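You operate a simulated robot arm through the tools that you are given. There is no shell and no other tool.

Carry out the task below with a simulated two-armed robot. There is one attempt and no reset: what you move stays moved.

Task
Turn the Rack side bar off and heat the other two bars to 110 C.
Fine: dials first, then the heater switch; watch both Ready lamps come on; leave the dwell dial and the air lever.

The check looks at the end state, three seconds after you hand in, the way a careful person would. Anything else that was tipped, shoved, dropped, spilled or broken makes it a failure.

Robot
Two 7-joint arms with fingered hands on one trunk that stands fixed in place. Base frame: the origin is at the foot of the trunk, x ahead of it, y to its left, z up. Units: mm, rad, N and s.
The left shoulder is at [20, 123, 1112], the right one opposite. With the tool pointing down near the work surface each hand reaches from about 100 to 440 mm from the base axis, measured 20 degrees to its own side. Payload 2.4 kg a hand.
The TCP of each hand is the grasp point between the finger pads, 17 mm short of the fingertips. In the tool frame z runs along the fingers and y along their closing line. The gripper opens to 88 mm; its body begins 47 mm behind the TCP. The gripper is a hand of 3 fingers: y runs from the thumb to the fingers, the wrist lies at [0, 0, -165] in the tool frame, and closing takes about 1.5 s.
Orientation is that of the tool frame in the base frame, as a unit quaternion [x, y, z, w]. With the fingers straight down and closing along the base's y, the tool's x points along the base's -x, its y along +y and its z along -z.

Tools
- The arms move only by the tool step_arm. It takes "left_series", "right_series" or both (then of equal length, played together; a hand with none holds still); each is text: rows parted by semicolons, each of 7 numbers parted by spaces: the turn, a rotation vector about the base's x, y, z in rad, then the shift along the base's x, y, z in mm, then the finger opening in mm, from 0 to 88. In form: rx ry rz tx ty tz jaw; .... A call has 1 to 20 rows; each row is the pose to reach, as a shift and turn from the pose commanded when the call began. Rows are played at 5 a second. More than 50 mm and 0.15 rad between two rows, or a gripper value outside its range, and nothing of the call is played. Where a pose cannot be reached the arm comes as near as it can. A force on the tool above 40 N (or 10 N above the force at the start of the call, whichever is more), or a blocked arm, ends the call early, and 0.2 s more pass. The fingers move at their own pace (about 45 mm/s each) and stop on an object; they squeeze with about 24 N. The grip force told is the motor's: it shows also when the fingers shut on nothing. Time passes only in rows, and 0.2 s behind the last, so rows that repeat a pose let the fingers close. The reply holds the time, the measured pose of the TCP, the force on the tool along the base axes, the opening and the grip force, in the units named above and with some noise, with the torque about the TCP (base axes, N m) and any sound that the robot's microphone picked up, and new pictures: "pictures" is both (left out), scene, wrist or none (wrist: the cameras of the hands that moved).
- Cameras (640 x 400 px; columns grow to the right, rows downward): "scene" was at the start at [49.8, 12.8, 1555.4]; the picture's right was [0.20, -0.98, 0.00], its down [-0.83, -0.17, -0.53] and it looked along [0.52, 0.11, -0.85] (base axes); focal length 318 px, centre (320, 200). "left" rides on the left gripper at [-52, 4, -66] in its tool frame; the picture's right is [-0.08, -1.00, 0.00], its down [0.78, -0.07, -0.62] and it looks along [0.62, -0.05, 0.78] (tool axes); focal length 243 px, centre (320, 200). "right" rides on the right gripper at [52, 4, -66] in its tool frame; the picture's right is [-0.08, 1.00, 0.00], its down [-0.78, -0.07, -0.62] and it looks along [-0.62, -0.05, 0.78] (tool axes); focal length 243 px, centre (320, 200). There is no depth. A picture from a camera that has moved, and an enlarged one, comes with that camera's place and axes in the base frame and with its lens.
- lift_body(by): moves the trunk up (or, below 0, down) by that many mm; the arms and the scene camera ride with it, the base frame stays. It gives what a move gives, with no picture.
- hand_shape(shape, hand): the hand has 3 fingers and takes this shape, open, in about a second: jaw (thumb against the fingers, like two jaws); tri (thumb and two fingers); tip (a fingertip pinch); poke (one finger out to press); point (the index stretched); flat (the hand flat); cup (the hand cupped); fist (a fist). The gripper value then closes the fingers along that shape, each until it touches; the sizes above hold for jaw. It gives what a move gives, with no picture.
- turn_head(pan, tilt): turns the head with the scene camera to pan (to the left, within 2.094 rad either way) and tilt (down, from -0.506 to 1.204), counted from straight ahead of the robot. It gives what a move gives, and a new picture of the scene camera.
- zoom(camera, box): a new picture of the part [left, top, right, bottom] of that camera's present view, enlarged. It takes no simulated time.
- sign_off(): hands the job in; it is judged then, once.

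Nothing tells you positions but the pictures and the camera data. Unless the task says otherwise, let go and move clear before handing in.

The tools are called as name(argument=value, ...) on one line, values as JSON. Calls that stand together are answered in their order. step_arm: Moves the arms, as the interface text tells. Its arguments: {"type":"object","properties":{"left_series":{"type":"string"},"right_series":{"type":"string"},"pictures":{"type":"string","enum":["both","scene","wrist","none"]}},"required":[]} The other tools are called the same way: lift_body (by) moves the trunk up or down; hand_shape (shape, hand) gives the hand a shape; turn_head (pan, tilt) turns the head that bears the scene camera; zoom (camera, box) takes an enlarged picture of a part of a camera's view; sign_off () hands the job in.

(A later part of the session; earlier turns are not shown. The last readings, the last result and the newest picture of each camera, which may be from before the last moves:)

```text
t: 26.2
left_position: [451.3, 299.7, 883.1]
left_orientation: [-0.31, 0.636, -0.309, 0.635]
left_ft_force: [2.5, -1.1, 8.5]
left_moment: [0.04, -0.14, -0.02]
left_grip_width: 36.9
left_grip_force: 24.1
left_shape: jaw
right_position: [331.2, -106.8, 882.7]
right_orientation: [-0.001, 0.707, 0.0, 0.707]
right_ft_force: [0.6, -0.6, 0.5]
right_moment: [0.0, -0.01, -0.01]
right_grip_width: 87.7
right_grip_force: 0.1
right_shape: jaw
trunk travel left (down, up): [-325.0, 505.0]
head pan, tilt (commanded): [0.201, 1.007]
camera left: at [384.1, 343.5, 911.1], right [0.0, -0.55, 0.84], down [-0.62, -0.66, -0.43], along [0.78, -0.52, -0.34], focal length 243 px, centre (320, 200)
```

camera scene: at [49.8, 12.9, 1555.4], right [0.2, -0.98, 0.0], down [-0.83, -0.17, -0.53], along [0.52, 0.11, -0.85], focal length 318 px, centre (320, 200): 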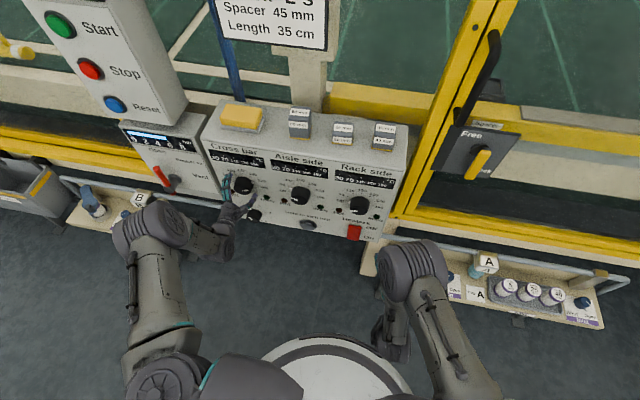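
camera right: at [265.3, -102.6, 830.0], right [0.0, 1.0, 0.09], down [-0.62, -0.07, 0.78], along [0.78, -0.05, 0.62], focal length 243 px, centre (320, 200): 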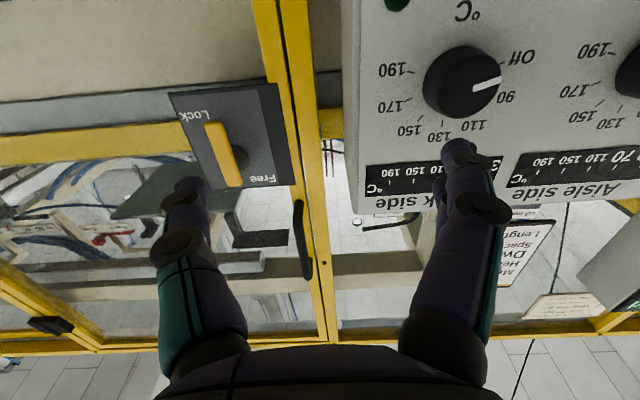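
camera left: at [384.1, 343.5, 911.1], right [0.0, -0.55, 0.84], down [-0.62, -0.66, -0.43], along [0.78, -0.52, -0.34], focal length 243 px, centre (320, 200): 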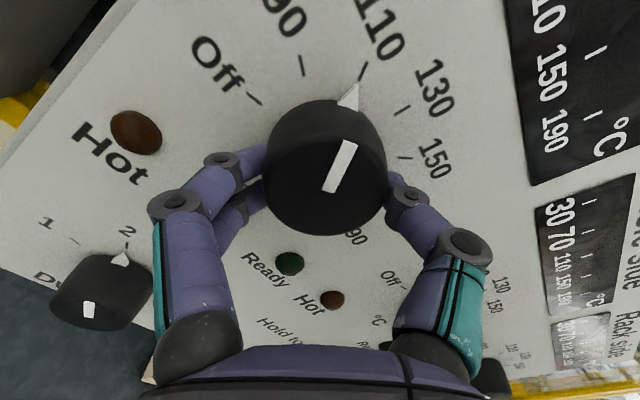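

The pointer is close to the 110 tick. I'll zoom in while still holding the knob.

zoom(camera="left", box=[250, 20, 420, 190])

zoom(camera="scene", box=[205, 150, 285, 230])

```text
2.35 times, centred on (335, 105) of left
camera zoom: at [384.1, 343.5, 911.1], right [0.0, -0.55, 0.84], down [-0.62, -0.66, -0.43], along [0.78, -0.52, -0.34], focal length 571 px, centre (285, 424)
```

zoom: 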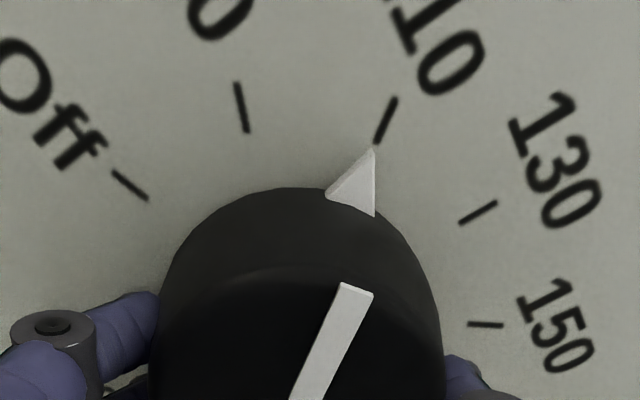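

```text
5.00 times, centred on (245, 190) of scene
camera zoom: at [49.4, 12.2, 1555.5], right [0.2, -0.98, 0.0], down [-0.83, -0.17, -0.53], along [0.52, 0.11, -0.85], focal length 1588 px, centre (695, 250)
```

zoom: 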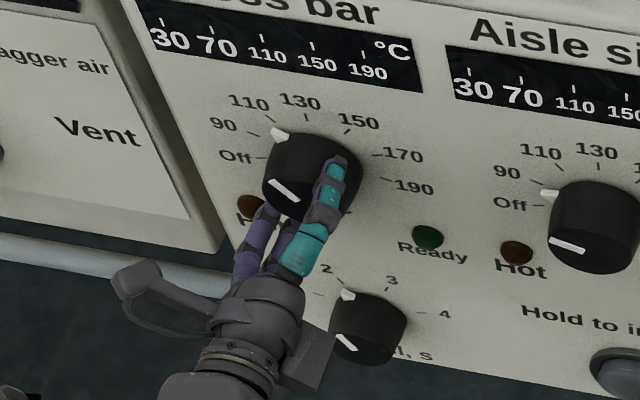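

The Cross bar pointer measures about −35.5°, right on the 110 tick at −35°. I'll release, back out and confirm.

step_arm(left_series="0 0 0 0 0 0 50; 0 0 0 0 0 0 70; 0 0 0 0 0 0 80; 0 0 0 0 0 0 80; 0 0 0 -25 0 0 80; 0 0 0 -50 0 0 80; 0 0 0 -75 0 0 80; 0 0 0 -75 0 0 80", pictures="wrist")

zoom(camera="left", box=[240, 20, 410, 190])

zoom(camera="scene", box=[205, 150, 285, 230])

```text
t: 28.0
left_position: [375.7, 300.5, 881.1]
left_orientation: [-0.309, 0.636, -0.309, 0.636]
left_ft_force: [0.2, 0.2, 0.7]
left_moment: [-0.04, -0.03, 0.0]
left_grip_width: 79.7
left_grip_force: 0.2
left_shape: jaw
right_position: [330.9, -107.6, 882.1]
right_orientation: [-0.001, 0.707, 0.0, 0.707]
right_ft_force: [0.0, 0.0, -1.1]
right_moment: [-0.03, -0.03, 0.0]
right_grip_width: 87.8
right_grip_force: 0.0
right_shape: jaw
trunk travel left (down, up): [-325.0, 505.0]
head pan, tilt (commanded): [0.201, 1.007]
camera left: at [309.4, 344.5, 910.0], right [0.0, -0.55, 0.84], down [-0.62, -0.66, -0.43], along [0.78, -0.52, -0.34], focal length 243 px, centre (320, 200)
```

left: 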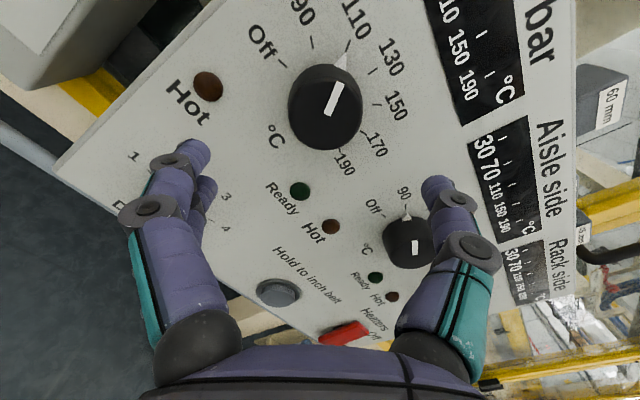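

```text
2.35 times, centred on (325, 105) of left
camera zoom: at [309.4, 344.5, 910.0], right [0.0, -0.55, 0.84], down [-0.62, -0.66, -0.43], along [0.78, -0.52, -0.34], focal length 571 px, centre (308, 424)
```

zoom: 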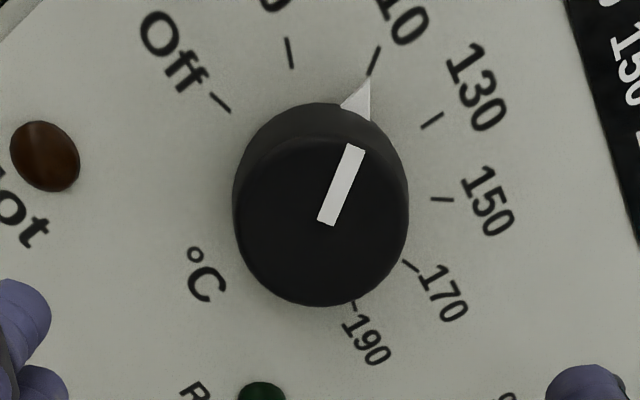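

```text
5.00 times, centred on (245, 190) of scene
camera zoom: at [49.8, 12.8, 1555.4], right [0.2, -0.98, 0.0], down [-0.83, -0.17, -0.53], along [0.52, 0.11, -0.85], focal length 1588 px, centre (695, 250)
```

zoom: 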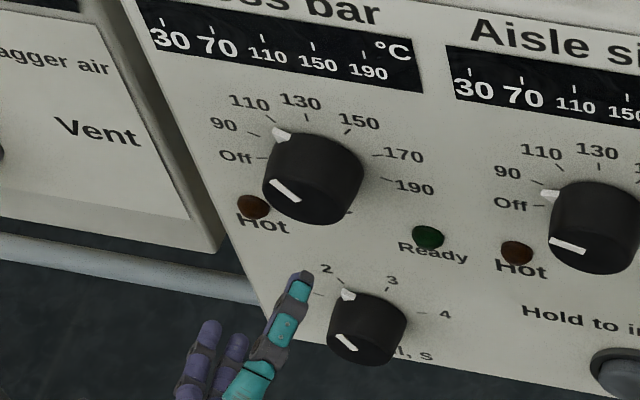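

The Cross bar dial reads 110. Next is the Aisle side dial, so I'll shift the left hand across to y≈150 and set its roll so the fingers miss the pointer tab.

step_arm(left_series="-0.1 0 0 0 -40 1 80; -0.2 0 0 0 -80 1.5 80; -0.293 0 0 0 -120 2 80; -0.293 0 0 0 -149 2 80; -0.293 0 0 0 -149 2 80; -0.293 0 0 25 -149 2 80; -0.293 0 0 50 -149 2 80; -0.293 0 0 50 -149 2 80", pictures="both")

zoom(camera="left", box=[220, 60, 420, 260])

```text
t: 29.8
left_position: [424.9, 151.5, 884.4]
left_orientation: [-0.399, 0.584, -0.399, 0.584]
left_ft_force: [-0.2, -0.4, 0.0]
left_moment: [0.02, 0.05, 0.0]
left_grip_width: 80.1
left_grip_force: 0.0
left_shape: jaw
right_position: [332.7, -106.1, 882.8]
right_orientation: [0.001, 0.707, 0.0, 0.707]
right_ft_force: [0.4, -0.5, 0.6]
right_moment: [-0.01, -0.02, 0.01]
right_grip_width: 87.8
right_grip_force: 0.1
right_shape: jaw
trunk travel left (down, up): [-325.0, 505.0]
head pan, tilt (commanded): [0.201, 1.007]
camera scene: at [49.8, 12.8, 1555.4], right [0.2, -0.98, 0.0], down [-0.83, -0.17, -0.53], along [0.52, 0.11, -0.85], focal length 318 px, centre (320, 200)
camera left: at [358.1, 202.6, 899.9], right [0.0, -0.28, 0.96], down [-0.62, -0.75, -0.22], along [0.78, -0.6, -0.18], focal length 243 px, centre (320, 200)
```

scene: 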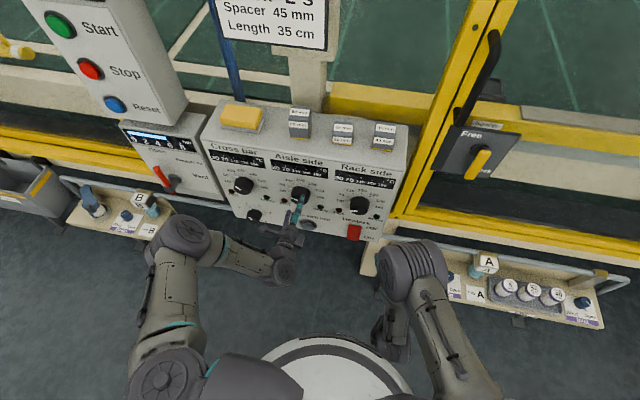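
left: 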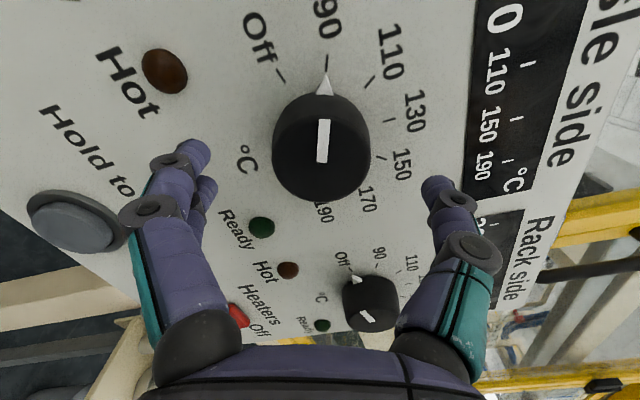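

```text
2.00 times, centred on (320, 160) of left
camera zoom: at [358.1, 202.6, 899.9], right [0.0, -0.28, 0.96], down [-0.62, -0.75, -0.22], along [0.78, -0.6, -0.18], focal length 485 px, centre (320, 280)
```

zoom: 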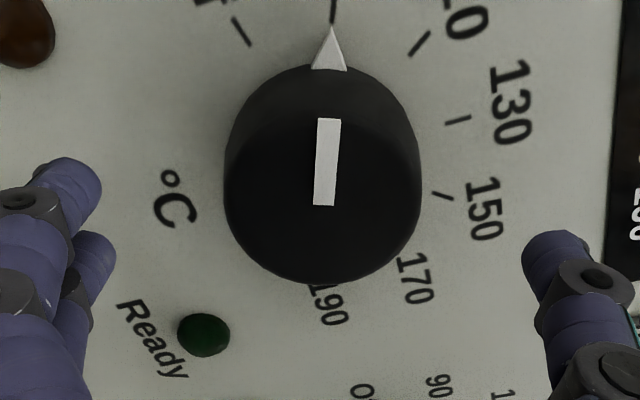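

The Aisle pointer sits exactly on 90, at −70°, and the hand is about 3 mm too far left of the knob's centre. I'll correct that while moving in.

step_arm(left_series="0 0 0 5 -2.8 0 80; 0 0 0 15 -2.8 0 80; 0 0 0 27 -2.8 0 80; 0 0 0 27 -2.8 0 80; 0 0 0 27 -2.8 0 80", pictures="wrist")

```text
t: 31.0
left_position: [452.4, 149.2, 882.8]
left_orientation: [-0.398, 0.583, -0.4, 0.584]
left_ft_force: [0.2, 0.6, -1.0]
left_moment: [-0.03, 0.02, -0.02]
left_grip_width: 79.8
left_grip_force: 0.0
left_shape: jaw
right_position: [331.6, -107.2, 882.6]
right_orientation: [0.0, 0.707, 0.0, 0.707]
right_ft_force: [-0.2, 0.0, 0.2]
right_moment: [0.0, 0.02, 0.01]
right_grip_width: 88.0
right_grip_force: 0.0
right_shape: jaw
trunk travel left (down, up): [-325.0, 505.0]
head pan, tilt (commanded): [0.201, 1.007]
camera left: at [385.9, 199.9, 898.4], right [0.0, -0.28, 0.96], down [-0.62, -0.75, -0.22], along [0.78, -0.6, -0.18], focal length 243 px, centre (320, 200)
```

left: 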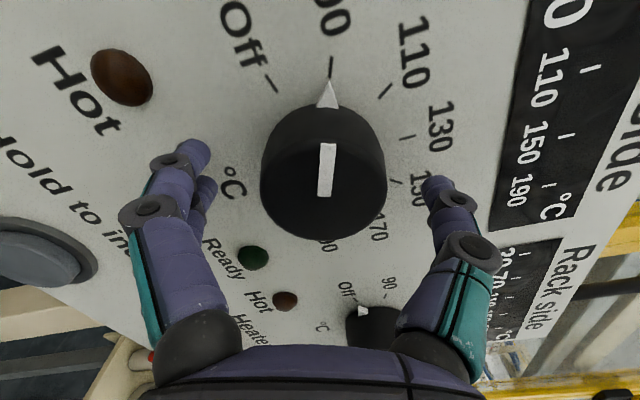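

Nearly centred; I'll raise it 1.5 mm, close, and then turn clockwise by 0.61 rad (35°).

step_arm(left_series="0 0 0 0 0 1.5 80; 0 0 0 0 0 1.5 60; 0 0 0 0 0 1.5 45; 0 0 0 0 0 1.5 35; 0 0 0 0 0 1.5 30; 0 0 0 0 0 1.5 30; 0 0 0 0 0 1.5 30; 0 0 0 0 0 1.5 30", pictures="wrist")

step_arm(left_series="0.13 0 0 0 0 0 30; 0.26 0 0 0 0 0 30; 0.39 0 0 0 0 0 30; 0.52 0 0 0 0 0 30; 0.61 0 0 0 0 0 30; 0.61 0 0 0 0 0 30; 0.61 0 0 0 0 0 30", pictures="wrist")

zoom(camera="left", box=[250, 20, 420, 190])

```text
t: 32.8
left_position: [453.8, 148.8, 887.1]
left_orientation: [-0.399, 0.584, -0.398, 0.584]
left_ft_force: [-1.3, 0.6, -0.1]
left_moment: [0.04, -0.02, 0.02]
left_grip_width: 37.6
left_grip_force: 23.7
left_shape: jaw
right_position: [330.9, -106.5, 882.2]
right_orientation: [0.0, 0.707, -0.001, 0.707]
right_ft_force: [0.5, -0.8, -0.5]
right_moment: [-0.04, 0.03, -0.01]
right_grip_width: 87.7
right_grip_force: 0.0
right_shape: jaw
trunk travel left (down, up): [-325.0, 505.0]
head pan, tilt (commanded): [0.201, 1.007]
camera left: at [385.8, 199.9, 900.4], right [0.0, -0.28, 0.96], down [-0.62, -0.75, -0.22], along [0.78, -0.6, -0.18], focal length 243 px, centre (320, 200)
```

left: 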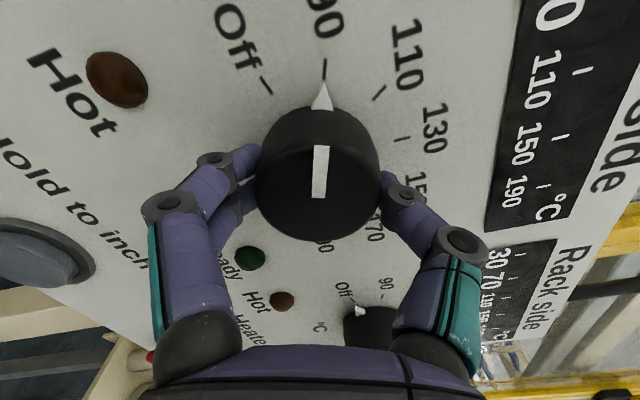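

```text
t: 34.4
left_position: [452.1, 148.5, 885.8]
left_orientation: [-0.205, 0.677, -0.205, 0.677]
left_ft_force: [-3.1, 3.6, -5.1]
left_moment: [-0.02, 0.04, 0.07]
left_grip_width: 37.1
left_grip_force: 23.8
left_shape: jaw
right_position: [331.7, -106.8, 882.2]
right_orientation: [-0.001, 0.707, 0.0, 0.707]
right_ft_force: [-0.2, -0.6, -0.3]
right_moment: [0.03, 0.02, -0.01]
right_grip_width: 88.0
right_grip_force: 0.1
right_shape: jaw
trunk travel left (down, up): [-325.0, 505.0]
head pan, tilt (commanded): [0.201, 1.007]
camera left: at [386.0, 181.7, 926.6], right [0.0, -0.78, 0.62], down [-0.62, -0.49, -0.61], along [0.78, -0.39, -0.49], focal length 243 px, centre (320, 200)
```

left: 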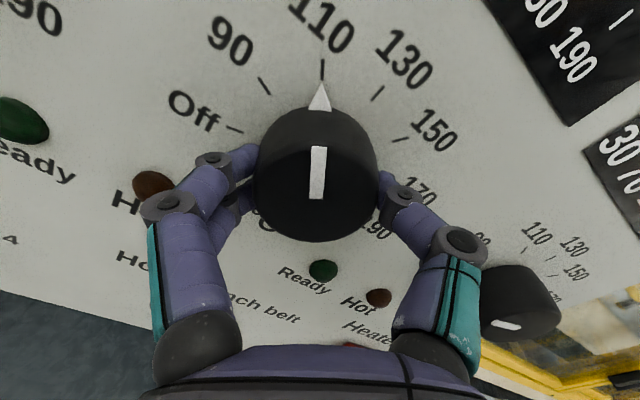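

```text
2.35 times, centred on (335, 105) of left
camera zoom: at [386.0, 181.7, 926.6], right [0.0, -0.78, 0.62], down [-0.62, -0.49, -0.61], along [0.78, -0.39, -0.49], focal length 571 px, centre (285, 424)
```

zoom: 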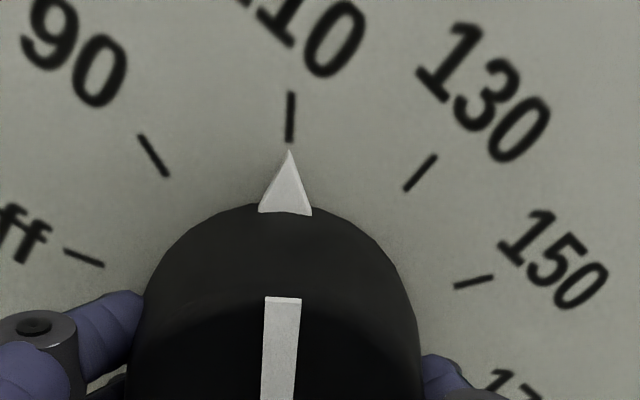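

The Aisle pointer is aligned exactly with the 110 tick. I'll release, back out and move the left hand clear.

step_arm(left_series="0 0 0 0 0 0 50; 0 0 0 0 0 0 70; 0 0 0 0 0 0 80; 0 0 0 0 0 0 80; 0 0 0 -25 0 0 80; 0 0 0 -50 0 0 80; 0 0 0 -80 0 0 80; 0 0 0 -80 40 0 80; 0 0 0 -80 80 0 80; 0 0 0 -80 110 0 80; 0 0 0 -80 110 0 80", pictures="both")

zoom(camera="scene", box=[205, 140, 305, 240])

zoom(camera="scene", box=[310, 160, 410, 260])

zoom(camera="left", box=[320, 0, 640, 200])

```text
t: 36.8
left_position: [372.0, 257.6, 886.2]
left_orientation: [-0.204, 0.677, -0.205, 0.677]
left_ft_force: [0.1, 0.1, 0.1]
left_moment: [0.0, 0.02, 0.0]
left_grip_width: 79.8
left_grip_force: 0.0
left_shape: jaw
right_position: [332.6, -107.1, 882.9]
right_orientation: [0.0, 0.707, 0.0, 0.707]
right_ft_force: [-0.3, -0.7, -0.3]
right_moment: [0.01, 0.0, 0.02]
right_grip_width: 87.9
right_grip_force: 0.1
right_shape: jaw
trunk travel left (down, up): [-325.0, 505.0]
head pan, tilt (commanded): [0.201, 1.007]
camera scene: at [49.8, 12.8, 1555.4], right [0.2, -0.98, 0.0], down [-0.83, -0.17, -0.53], along [0.52, 0.11, -0.85], focal length 318 px, centre (320, 200)
camera left: at [305.7, 290.2, 928.4], right [0.0, -0.78, 0.62], down [-0.62, -0.49, -0.61], along [0.78, -0.39, -0.49], focal length 243 px, centre (320, 200)
```

scene: 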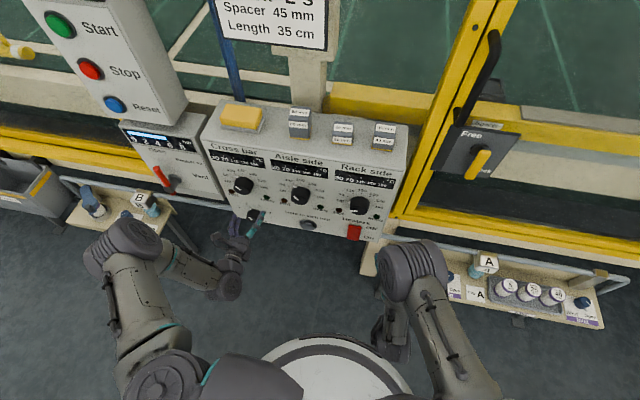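
left: 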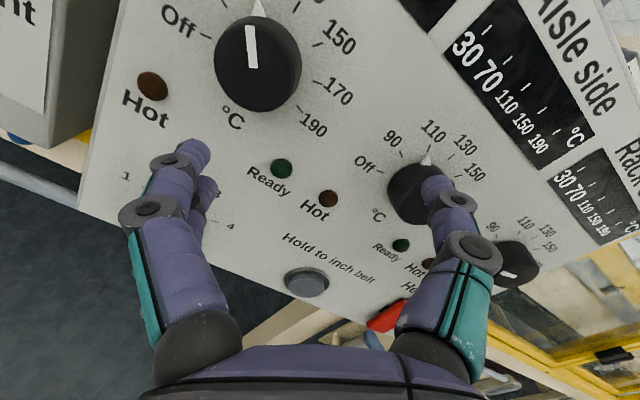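

```text
4.00 times, centred on (255, 190) of scene
camera zoom: at [49.8, 12.8, 1555.4], right [0.2, -0.98, 0.0], down [-0.83, -0.17, -0.53], along [0.52, 0.11, -0.85], focal length 1270 px, centre (580, 240)
```

zoom: 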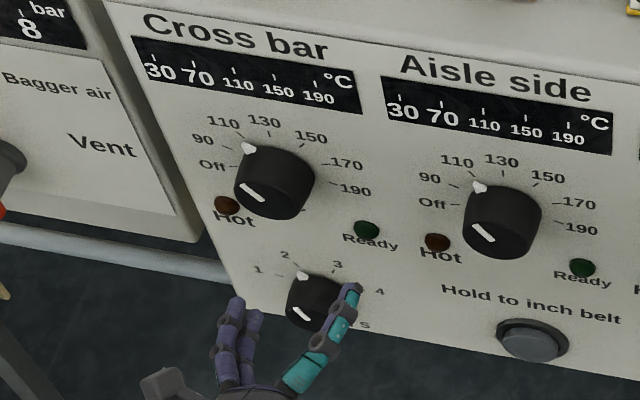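

```text
4.00 times, centred on (360, 210) of scene
camera zoom: at [49.8, 12.8, 1555.4], right [0.2, -0.98, 0.0], down [-0.83, -0.17, -0.53], along [0.52, 0.11, -0.85], focal length 1270 px, centre (160, 160)
```

zoom: 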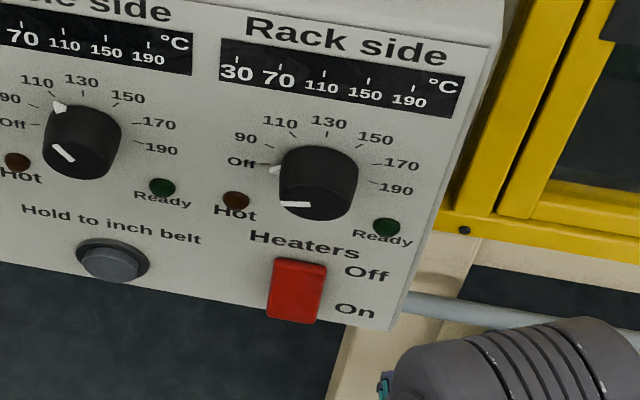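

```text
2.00 times, centred on (480, 100) of left
camera zoom: at [305.7, 290.2, 928.4], right [0.0, -0.78, 0.62], down [-0.62, -0.49, -0.61], along [0.78, -0.39, -0.49], focal length 485 px, centre (0, 400)
```

zoom: 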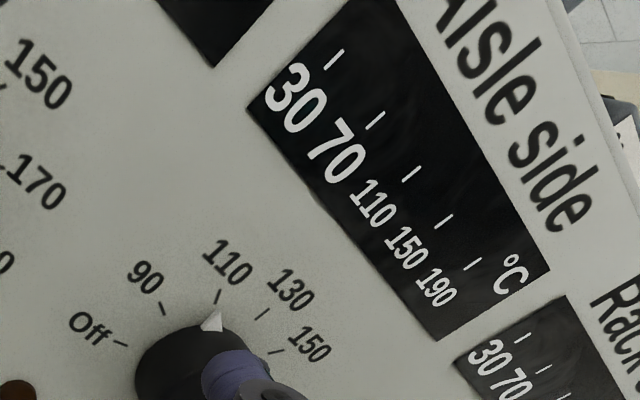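

All dials are set: Rack at Off, Cross bar and Aisle at 110, and the dwell dial still at 2. The heater rocker is at y≈0, z≈690–762, with its lower half sticking out to x≈463. I'll bring the right hand, fingers closed, in front of that lower half.

step_arm(right_series="0 0 0 12 18 -30 60; 0 0 0 24 36 -60 40; 0 0 0 36 54 -90 20; 0 0 0 48 72 -120 0; 0 0 0 58 90 -150 0; 0 0 0 68 107 -178 0; 0 0 0 68 107 -178 0; 0 0 0 68 107 -178 0", pictures="both")

zoom(camera="scene", box=[310, 180, 410, 280])

```text
t: 38.6
left_position: [372.4, 256.8, 886.5]
left_orientation: [-0.206, 0.677, -0.205, 0.677]
left_ft_force: [-0.5, -0.2, -0.1]
left_moment: [-0.03, 0.02, 0.0]
left_grip_width: 79.7
left_grip_force: 0.2
left_shape: jaw
right_position: [388.4, -17.6, 731.4]
right_orientation: [-0.002, 0.707, 0.0, 0.708]
right_ft_force: [0.3, 0.3, 0.4]
right_moment: [0.02, 0.02, -0.02]
right_grip_width: 0.0
right_grip_force: 23.5
right_shape: jaw
right hand out of reach, approached as far as the arm can: row 6, 7, 8
trunk travel left (down, up): [-325.0, 505.0]
head pan, tilt (commanded): [0.201, 1.007]
camera scene: at [49.6, 12.9, 1555.4], right [0.2, -0.98, 0.0], down [-0.83, -0.17, -0.53], along [0.52, 0.11, -0.85], focal length 318 px, centre (320, 200)
camera right: at [322.8, -13.1, 679.0], right [0.0, 1.0, 0.08], down [-0.62, -0.07, 0.78], along [0.78, -0.05, 0.62], focal length 243 px, centre (320, 200)
```

scene: 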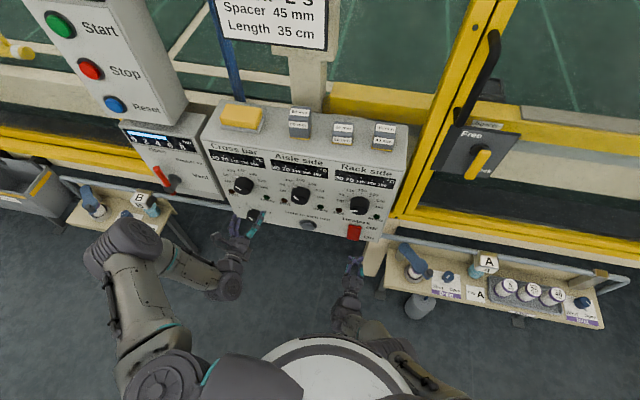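
right: 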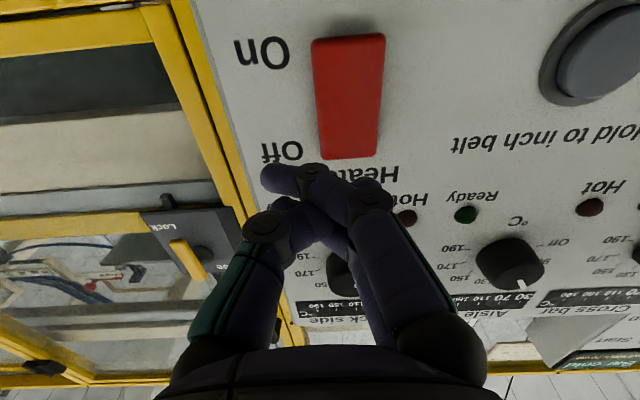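

```text
4.00 times, centred on (360, 230) of scene
camera zoom: at [49.6, 12.9, 1555.4], right [0.2, -0.98, 0.0], down [-0.83, -0.17, -0.53], along [0.52, 0.11, -0.85], focal length 1270 px, centre (160, 80)
```

zoom: 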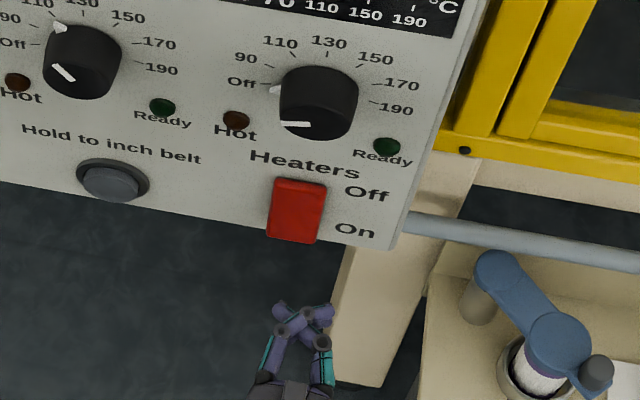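

The arm ran out of reach at z≈731, so the trunk has to come down a little. First I'll raise and draw back the right hand so nothing drags, and switch it to the poke shape.

step_arm(right_series="0 0 0 -10 0 35 0; 0 0 0 -20 0 70 20; 0 0 0 -30 0 105 40; 0 0 0 -30 0 130 40; 0 0 0 -30 0 130 40", pictures="none")

hand_shape(shape="poke", hand="right")

```text
t: 39.8
left_position: [371.8, 256.5, 888.0]
left_orientation: [-0.204, 0.677, -0.206, 0.677]
left_ft_force: [-0.1, 0.2, 0.6]
left_moment: [0.04, -0.01, 0.01]
left_grip_width: 79.9
left_grip_force: 0.0
left_shape: jaw
right_position: [358.2, -17.9, 860.3]
right_orientation: [0.0, 0.707, 0.0, 0.708]
right_ft_force: [-0.1, 0.0, 0.6]
right_moment: [-0.01, -0.02, 0.01]
right_grip_width: 39.6
right_grip_force: 0.1
right_shape: jaw
trunk travel left (down, up): [-325.0, 505.0]
head pan, tilt (commanded): [0.201, 1.007]
```

```text
t: 40.7
left_position: [372.2, 256.1, 887.4]
left_orientation: [-0.205, 0.677, -0.205, 0.677]
left_ft_force: [0.0, -0.5, -0.6]
left_moment: [-0.01, 0.02, 0.04]
left_grip_width: 79.9
left_grip_force: 0.1
left_shape: jaw
right_position: [358.3, -19.5, 860.4]
right_orientation: [0.0, 0.707, 0.0, 0.707]
right_ft_force: [0.3, -0.6, 0.1]
right_moment: [-0.01, -0.01, 0.01]
right_grip_width: 0.0
right_grip_force: 0.1
right_shape: poke
trunk travel left (down, up): [-325.0, 505.0]
head pan, tilt (commanded): [0.201, 1.007]
```

The hand is in poke shape and clear of the panel. I'll lower the trunk by 120 mm; both hands stay about 60 mm or more from the panel.

lift_body(by=-120)

step_arm(right_series="0 0 0 0 0 0 0; 0 0 0 0 0 0 0", pictures="both")

zoom(camera="scene", box=[300, 170, 440, 310])

```text
t: 42.2
left_position: [372.9, 257.2, 768.4]
left_orientation: [-0.205, 0.677, -0.205, 0.677]
left_ft_force: [-0.9, -0.4, 0.0]
left_moment: [-0.03, -0.01, -0.02]
left_grip_width: 79.6
left_grip_force: 0.1
left_shape: jaw
right_position: [358.9, -19.5, 739.7]
right_orientation: [0.0, 0.707, 0.0, 0.708]
right_ft_force: [0.6, -0.6, -0.3]
right_moment: [-0.03, 0.0, 0.0]
right_grip_width: 0.0
right_grip_force: 0.1
right_shape: poke
trunk travel left (down, up): [-205.0, 625.0]
head pan, tilt (commanded): [0.201, 1.007]
```

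```text
t: 42.8
left_position: [372.5, 257.1, 766.9]
left_orientation: [-0.204, 0.677, -0.205, 0.677]
left_ft_force: [-0.6, 0.1, 0.0]
left_moment: [-0.01, -0.01, 0.03]
left_grip_width: 80.0
left_grip_force: 0.0
left_shape: jaw
right_position: [358.5, -17.6, 740.0]
right_orientation: [-0.001, 0.707, 0.0, 0.708]
right_ft_force: [-0.8, -0.4, 0.6]
right_moment: [0.02, 0.0, -0.01]
right_grip_width: 0.0
right_grip_force: 0.0
right_shape: poke
trunk travel left (down, up): [-205.0, 625.0]
head pan, tilt (commanded): [0.201, 1.007]
camera scene: at [49.8, 12.9, 1435.4], right [0.2, -0.98, 0.0], down [-0.83, -0.17, -0.53], along [0.52, 0.11, -0.85], focal length 318 px, centre (320, 200)
camera right: at [292.7, -14.7, 687.3], right [0.0, 1.0, 0.08], down [-0.62, -0.07, 0.78], along [0.78, -0.05, 0.62], focal length 243 px, centre (320, 200)
```

scene: 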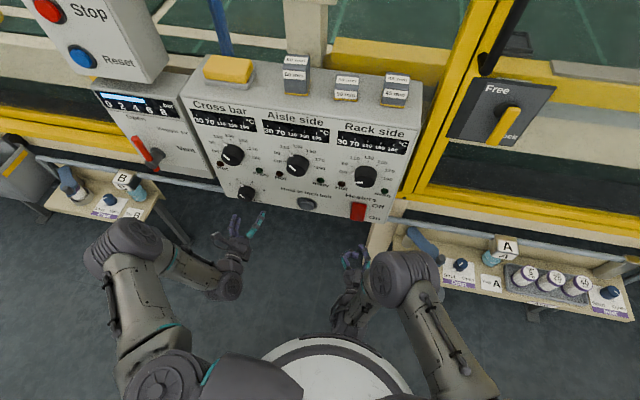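
right: 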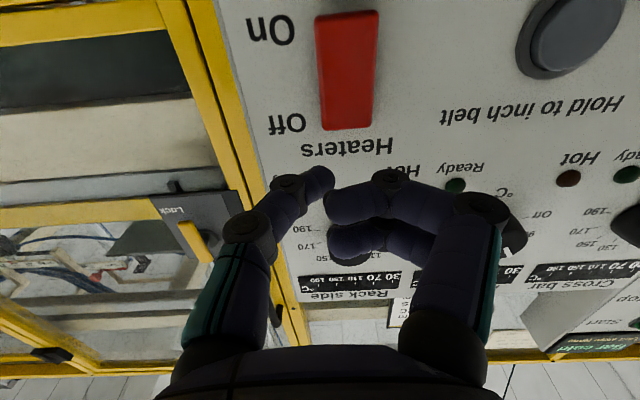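

```text
2.86 times, centred on (370, 240) of scene
camera zoom: at [49.8, 12.9, 1435.4], right [0.2, -0.98, 0.0], down [-0.83, -0.17, -0.53], along [0.52, 0.11, -0.85], focal length 907 px, centre (177, 86)
```

zoom: 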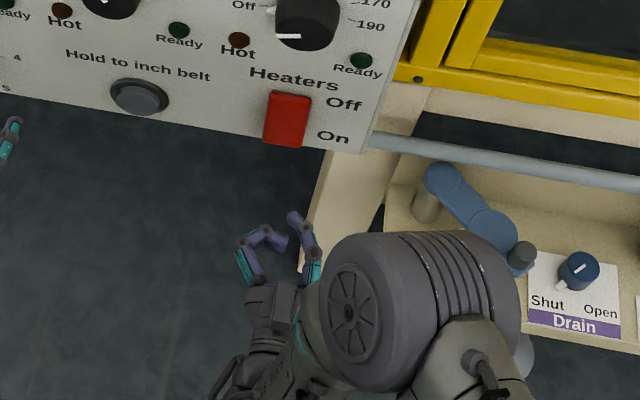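

Passing 0 may have curled the poke finger. I'll open it to see the true poke shape.

step_arm(right_series="0 0 0 0 0 0 88; 0 0 0 0 0 0 88; 0 0 0 0 0 0 88; 0 0 0 0 0 0 88; 0 0 0 0 0 0 88", pictures="both")

zoom(camera="scene", box=[300, 170, 440, 310])

```text
t: 44.0
left_position: [372.4, 256.2, 766.7]
left_orientation: [-0.204, 0.677, -0.205, 0.677]
left_ft_force: [-0.1, -0.1, 1.1]
left_moment: [0.01, 0.02, 0.0]
left_grip_width: 79.5
left_grip_force: 0.0
left_shape: jaw
right_position: [358.7, -18.6, 739.3]
right_orientation: [0.0, 0.707, 0.0, 0.708]
right_ft_force: [0.3, 0.1, -0.1]
right_moment: [0.0, 0.0, 0.0]
right_grip_width: 0.0
right_grip_force: 0.1
right_shape: poke
trunk travel left (down, up): [-205.0, 625.0]
head pan, tilt (commanded): [0.201, 1.007]
camera scene: at [49.8, 12.9, 1435.4], right [0.2, -0.98, 0.0], down [-0.83, -0.17, -0.53], along [0.52, 0.11, -0.85], focal length 318 px, centre (320, 200)
camera right: at [292.7, -14.7, 687.3], right [0.0, 1.0, 0.08], down [-0.62, -0.07, 0.78], along [0.78, -0.05, 0.62], focal length 243 px, centre (320, 200)
```

scene: 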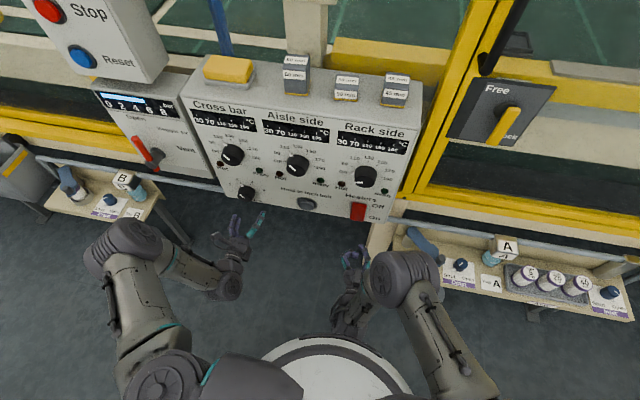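
right: 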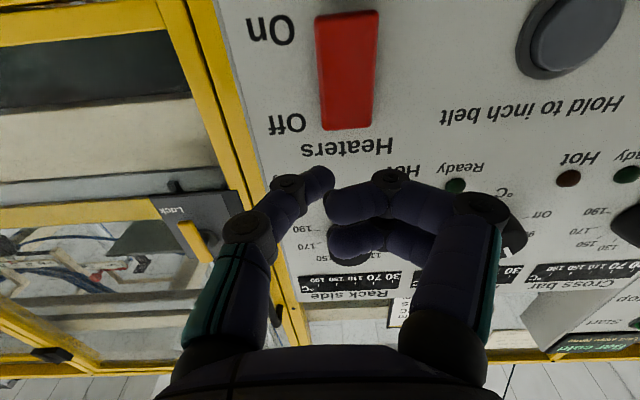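

```text
2.86 times, centred on (370, 240) of scene
camera zoom: at [49.8, 12.9, 1435.4], right [0.2, -0.98, 0.0], down [-0.83, -0.17, -0.53], along [0.52, 0.11, -0.85], focal length 907 px, centre (177, 86)
```

zoom: 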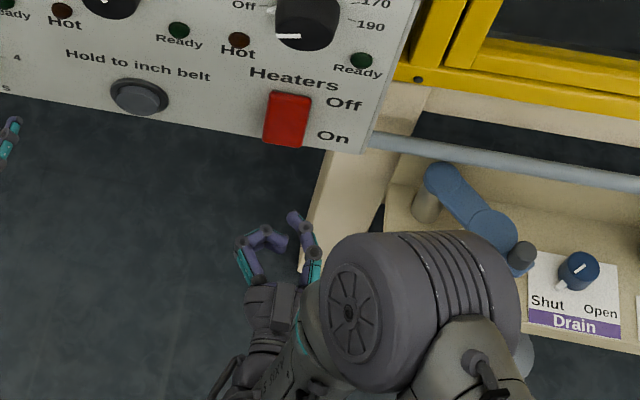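

In the poke shape the thumb sticks out along the tool axis, about 17 mm past the TCP. The rocker is centred at y≈0.7 and spans z≈691–763. I'll line the thumb up with its lower half at z≈704, stopping about 13 mm short.

step_arm(right_series="0 0 0 10 10 -18 88; 0 0 0 30 18.5 -36 88; 0 0 0 55 18.5 -36 88; 0 0 0 73 18.5 -36 88; 0 0 0 73 18.5 -36 88", pictures="both")

zoom(camera="scene", box=[310, 170, 410, 270])

```text
t: 45.2
left_position: [372.6, 257.0, 766.4]
left_orientation: [-0.205, 0.677, -0.205, 0.677]
left_ft_force: [-0.1, -0.1, -0.6]
left_moment: [0.02, 0.01, 0.0]
left_grip_width: 79.7
left_grip_force: 0.1
left_shape: jaw
right_position: [432.1, -1.5, 702.7]
right_orientation: [0.0, 0.707, 0.0, 0.707]
right_ft_force: [0.5, 0.6, 0.0]
right_moment: [0.02, 0.02, 0.0]
right_grip_width: 0.0
right_grip_force: 0.0
right_shape: poke
trunk travel left (down, up): [-205.0, 625.0]
head pan, tilt (commanded): [0.201, 1.007]
camera scene: at [49.8, 12.9, 1435.4], right [0.2, -0.98, 0.0], down [-0.83, -0.17, -0.53], along [0.52, 0.11, -0.85], focal length 318 px, centre (320, 200)
camera right: at [365.3, 2.9, 650.5], right [0.0, 1.0, 0.08], down [-0.62, -0.07, 0.78], along [0.78, -0.05, 0.62], focal length 243 px, centre (320, 200)
```

scene: 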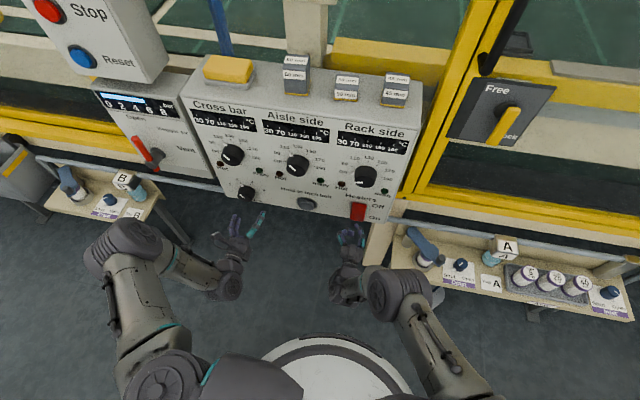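
right: 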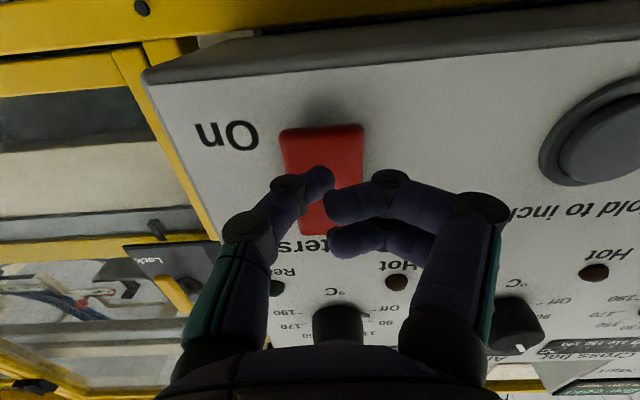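

```text
4.00 times, centred on (360, 220) of scene
camera zoom: at [49.8, 12.9, 1435.4], right [0.2, -0.98, 0.0], down [-0.83, -0.17, -0.53], along [0.52, 0.11, -0.85], focal length 1270 px, centre (160, 120)
```

zoom: 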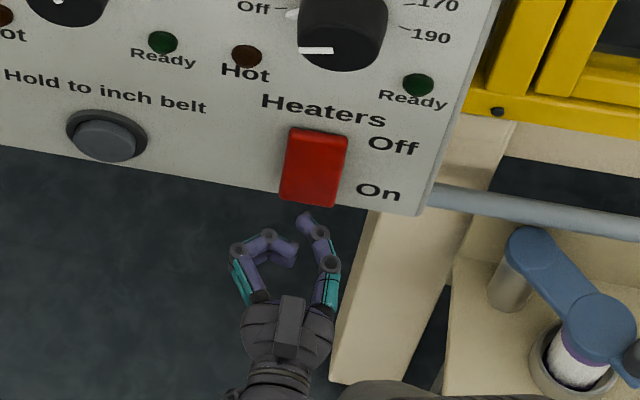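

The thumb is lined up on the lower half of the rocker. I'll push forward gently in small steps.

step_arm(right_series="0 0 0 8 1 0 88; 0 0 0 12 1 0 88; 0 0 0 15 1 0 88; 0 0 0 17 1 0 88; 0 0 0 19 1 0 88; 0 0 0 21 1 0 88; 0 0 0 21 1 0 88", pictures="both")

zoom(camera="scene", box=[310, 170, 410, 270])

```text
t: 46.8
left_position: [371.3, 255.9, 768.2]
left_orientation: [-0.205, 0.676, -0.206, 0.677]
left_ft_force: [-0.2, 0.7, 0.3]
left_moment: [0.0, -0.04, -0.02]
left_grip_width: 79.8
left_grip_force: 0.0
left_shape: jaw
right_position: [449.8, 0.2, 702.8]
right_orientation: [-0.001, 0.706, 0.0, 0.708]
right_ft_force: [-23.3, -5.5, -0.6]
right_moment: [0.01, -0.1, -0.03]
right_grip_width: 0.1
right_grip_force: 0.0
right_shape: poke
trunk travel left (down, up): [-205.0, 625.0]
head pan, tilt (commanded): [0.201, 1.007]
camera scene: at [46.8, 12.1, 1435.5], right [0.2, -0.98, 0.0], down [-0.83, -0.17, -0.54], along [0.53, 0.11, -0.84], focal length 318 px, centre (320, 200)
camera right: at [384.3, 4.9, 650.9], right [0.0, 1.0, 0.08], down [-0.62, -0.07, 0.78], along [0.78, -0.05, 0.62], focal length 243 px, centre (320, 200)
```

scene: 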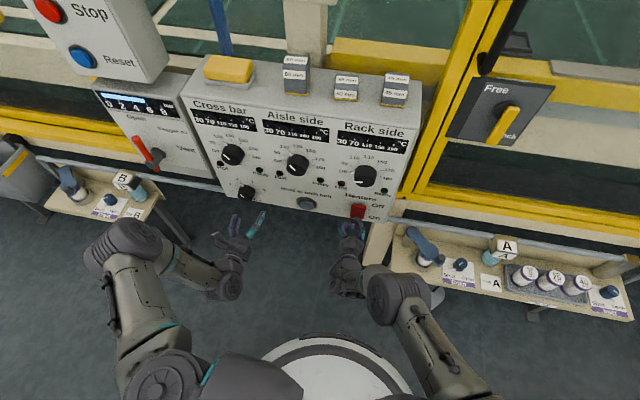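
right: 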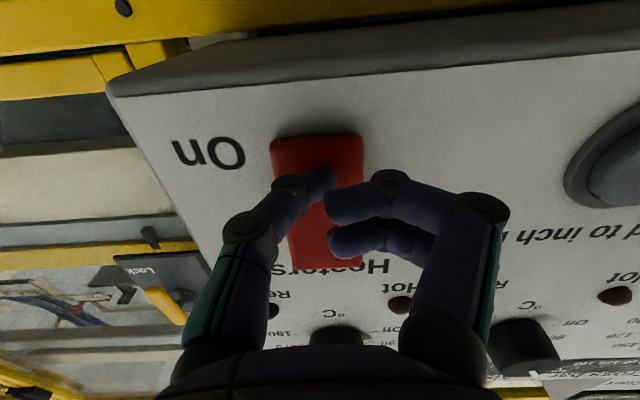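

```text
4.00 times, centred on (360, 220) of scene
camera zoom: at [46.8, 12.1, 1435.5], right [0.2, -0.98, 0.0], down [-0.83, -0.17, -0.54], along [0.53, 0.11, -0.84], focal length 1270 px, centre (160, 120)
```

zoom: 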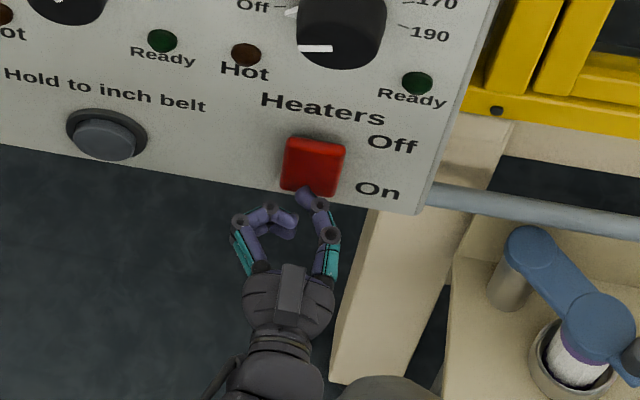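

The rocker seems to have tipped to On, since its top now stands out and the push force is 23 N. I'll back off and check it along with the lamps.

step_arm(right_series="0 0 0 -10 0 0 88; 0 0 0 -30 0 0 88; 0 0 0 -60 0 0 88; 0 0 0 -90 -20 0 88; 0 0 0 -90 -50 0 88; 0 0 0 -90 -80 0 88; 0 0 0 -90 -80 0 88", pictures="both")

zoom(camera="scene", box=[310, 150, 410, 250])

zoom(camera="scene", box=[180, 80, 320, 220])

```text
t: 48.4
left_position: [372.1, 257.3, 767.7]
left_orientation: [-0.205, 0.677, -0.205, 0.677]
left_ft_force: [-0.2, 0.2, 0.0]
left_moment: [0.02, 0.0, -0.01]
left_grip_width: 79.9
left_grip_force: 0.1
left_shape: jaw
right_position: [360.1, -79.7, 704.3]
right_orientation: [0.001, 0.707, -0.001, 0.707]
right_ft_force: [-0.8, -1.0, 0.6]
right_moment: [-0.01, -0.01, 0.01]
right_grip_width: 0.2
right_grip_force: 0.1
right_shape: poke
trunk travel left (down, up): [-205.0, 625.0]
head pan, tilt (commanded): [0.201, 1.007]
camera scene: at [49.7, 12.8, 1435.4], right [0.2, -0.98, 0.0], down [-0.83, -0.17, -0.53], along [0.52, 0.11, -0.85], focal length 318 px, centre (320, 200)
camera right: at [295.0, -75.5, 651.7], right [0.0, 1.0, 0.08], down [-0.62, -0.07, 0.78], along [0.78, -0.05, 0.62], focal length 243 px, centre (320, 200)
```

scene: 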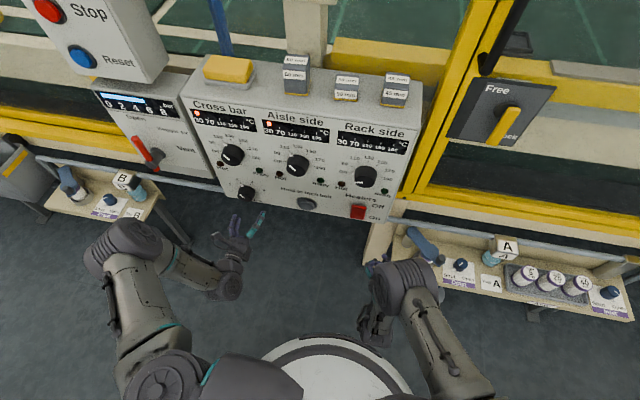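
right: 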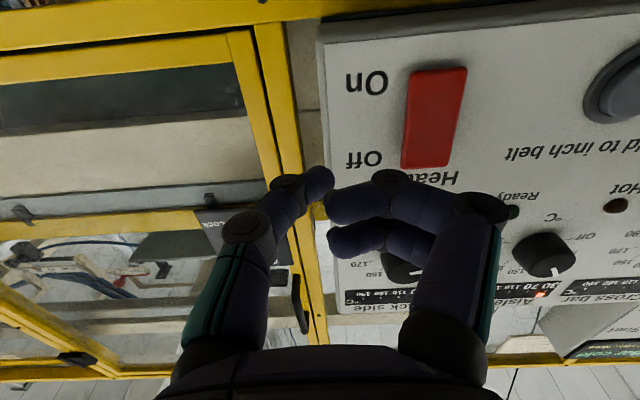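

```text
4.00 times, centred on (360, 200) of scene
camera zoom: at [49.7, 12.8, 1435.4], right [0.2, -0.98, 0.0], down [-0.83, -0.17, -0.53], along [0.52, 0.11, -0.85], focal length 1270 px, centre (160, 200)
```

zoom: 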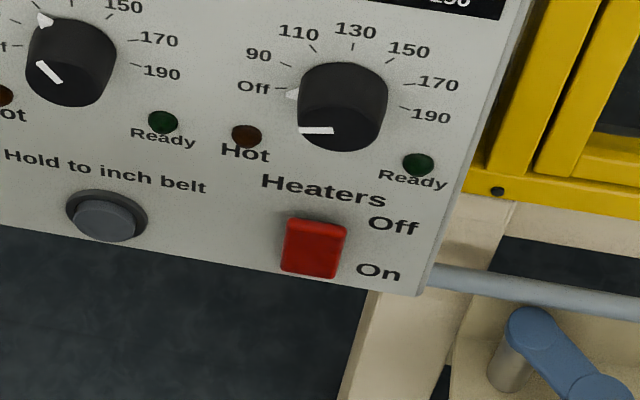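

```text
2.86 times, centred on (250, 150) of scene
camera zoom: at [49.7, 12.8, 1435.4], right [0.2, -0.98, 0.0], down [-0.83, -0.17, -0.53], along [0.52, 0.11, -0.85], focal length 907 px, centre (520, 343)
```

zoom: 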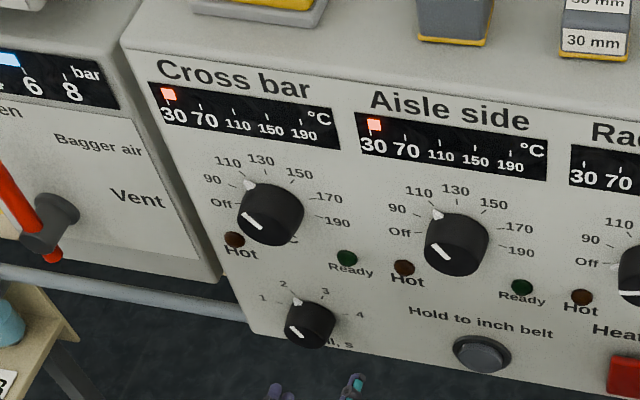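

The heaters are on: the Cross bar and Aisle displays are lit at 30 °C and the Rack display stays dark. I'll move both hands further clear and wait for the bars to heat.

step_arm(left_series="0 0 0 -15 0 0 80; 0 0 0 -30 0 0 80; 0 0 0 -40 0 0 80; 0 0 0 -40 0 0 80; 0 0 0 -40 0 0 80; 0 0 0 -40 0 0 80; 0 0 0 -40 0 0 80; 0 0 0 -40 0 0 80; 0 0 0 -40 0 0 80; 0 0 0 -40 0 0 80; 0 0 0 -40 0 0 80; 0 0 0 -40 0 0 80; 0 0 0 -40 0 0 80; 0 0 0 -40 0 0 80; 0 0 0 -40 0 0 80; 0 0 0 -40 0 0 80; 0 0 0 -40 0 0 80; 0 0 0 -40 0 0 80; 0 0 0 -40 0 0 80; 0 0 0 -40 0 0 80", pictures="scene")

zoom(camera="scene", box=[180, 80, 320, 220])

```text
t: 52.6
left_position: [332.2, 255.4, 768.2]
left_orientation: [-0.205, 0.677, -0.204, 0.677]
left_ft_force: [-0.3, -0.4, 0.4]
left_moment: [0.0, 0.01, 0.01]
left_grip_width: 79.7
left_grip_force: 0.0
left_shape: jaw
right_position: [360.7, -79.9, 703.6]
right_orientation: [0.0, 0.706, 0.0, 0.708]
right_ft_force: [-0.4, -0.6, 0.2]
right_moment: [0.02, 0.01, 0.01]
right_grip_width: 0.0
right_grip_force: 0.1
right_shape: poke
trunk travel left (down, up): [-205.0, 625.0]
head pan, tilt (commanded): [0.201, 1.007]
camera scene: at [49.8, 12.8, 1435.4], right [0.2, -0.98, 0.0], down [-0.83, -0.17, -0.53], along [0.52, 0.11, -0.85], focal length 318 px, centre (320, 200)
```

scene: 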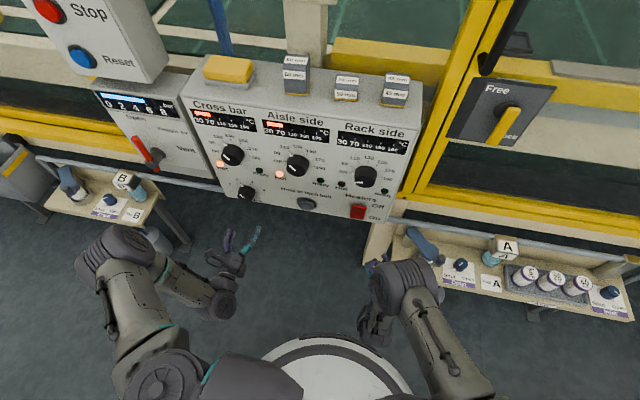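

```text
2.86 times, centred on (250, 150) of scene
camera zoom: at [49.8, 12.8, 1435.4], right [0.2, -0.98, 0.0], down [-0.83, -0.17, -0.53], along [0.52, 0.11, -0.85], focal length 907 px, centre (520, 343)
```

zoom: 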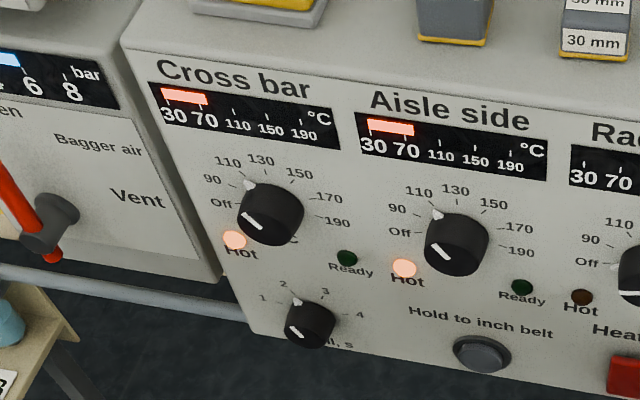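

Both bars have passed 70 °C and their Hot lamps are lit. I'll keep waiting, with the hands still.

step_arm(left_series="0 0 0 0 0 0 80; 0 0 0 0 0 0 80; 0 0 0 0 0 0 80; 0 0 0 0 0 0 80; 0 0 0 0 0 0 80; 0 0 0 0 0 0 80; 0 0 0 0 0 0 80; 0 0 0 0 0 0 80; 0 0 0 0 0 0 80; 0 0 0 0 0 0 80; 0 0 0 0 0 0 80; 0 0 0 0 0 0 80; 0 0 0 0 0 0 80; 0 0 0 0 0 0 80; 0 0 0 0 0 0 80; 0 0 0 0 0 0 80; 0 0 0 0 0 0 80; 0 0 0 0 0 0 80; 0 0 0 0 0 0 80; 0 0 0 0 0 0 80", pictures="scene")

zoom(camera="scene", box=[180, 80, 320, 220])

```text
t: 56.8
left_position: [332.8, 255.2, 765.0]
left_orientation: [-0.205, 0.677, -0.204, 0.677]
left_ft_force: [0.4, -0.1, -0.1]
left_moment: [0.02, 0.03, -0.03]
left_grip_width: 79.7
left_grip_force: 0.1
left_shape: jaw
right_position: [361.4, -78.6, 703.7]
right_orientation: [0.0, 0.707, 0.0, 0.707]
right_ft_force: [-0.2, -0.8, -1.5]
right_moment: [0.04, 0.04, 0.0]
right_grip_width: 0.0
right_grip_force: 0.1
right_shape: poke
trunk travel left (down, up): [-205.0, 625.0]
head pan, tilt (commanded): [0.201, 1.007]
camera scene: at [49.8, 12.8, 1435.4], right [0.2, -0.98, 0.0], down [-0.83, -0.17, -0.53], along [0.52, 0.11, -0.85], focal length 318 px, centre (320, 200)
```

scene: 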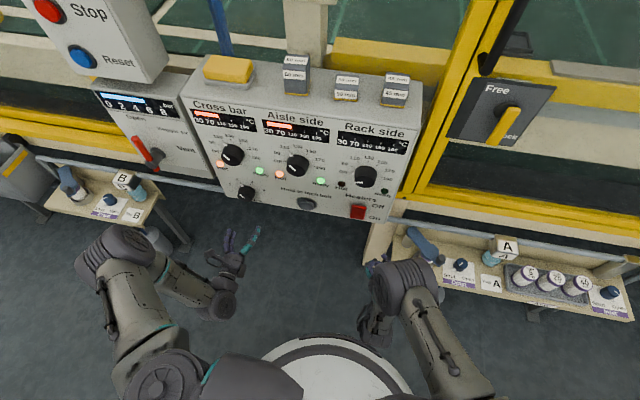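

```text
2.86 times, centred on (250, 150) of scene
camera zoom: at [49.8, 12.8, 1435.4], right [0.2, -0.98, 0.0], down [-0.83, -0.17, -0.53], along [0.52, 0.11, -0.85], focal length 907 px, centre (520, 343)
```

zoom: 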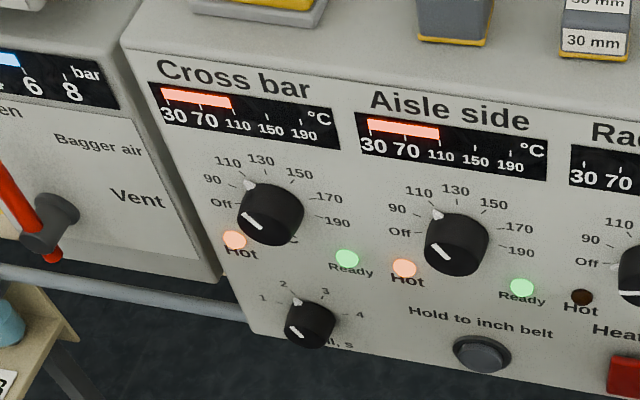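

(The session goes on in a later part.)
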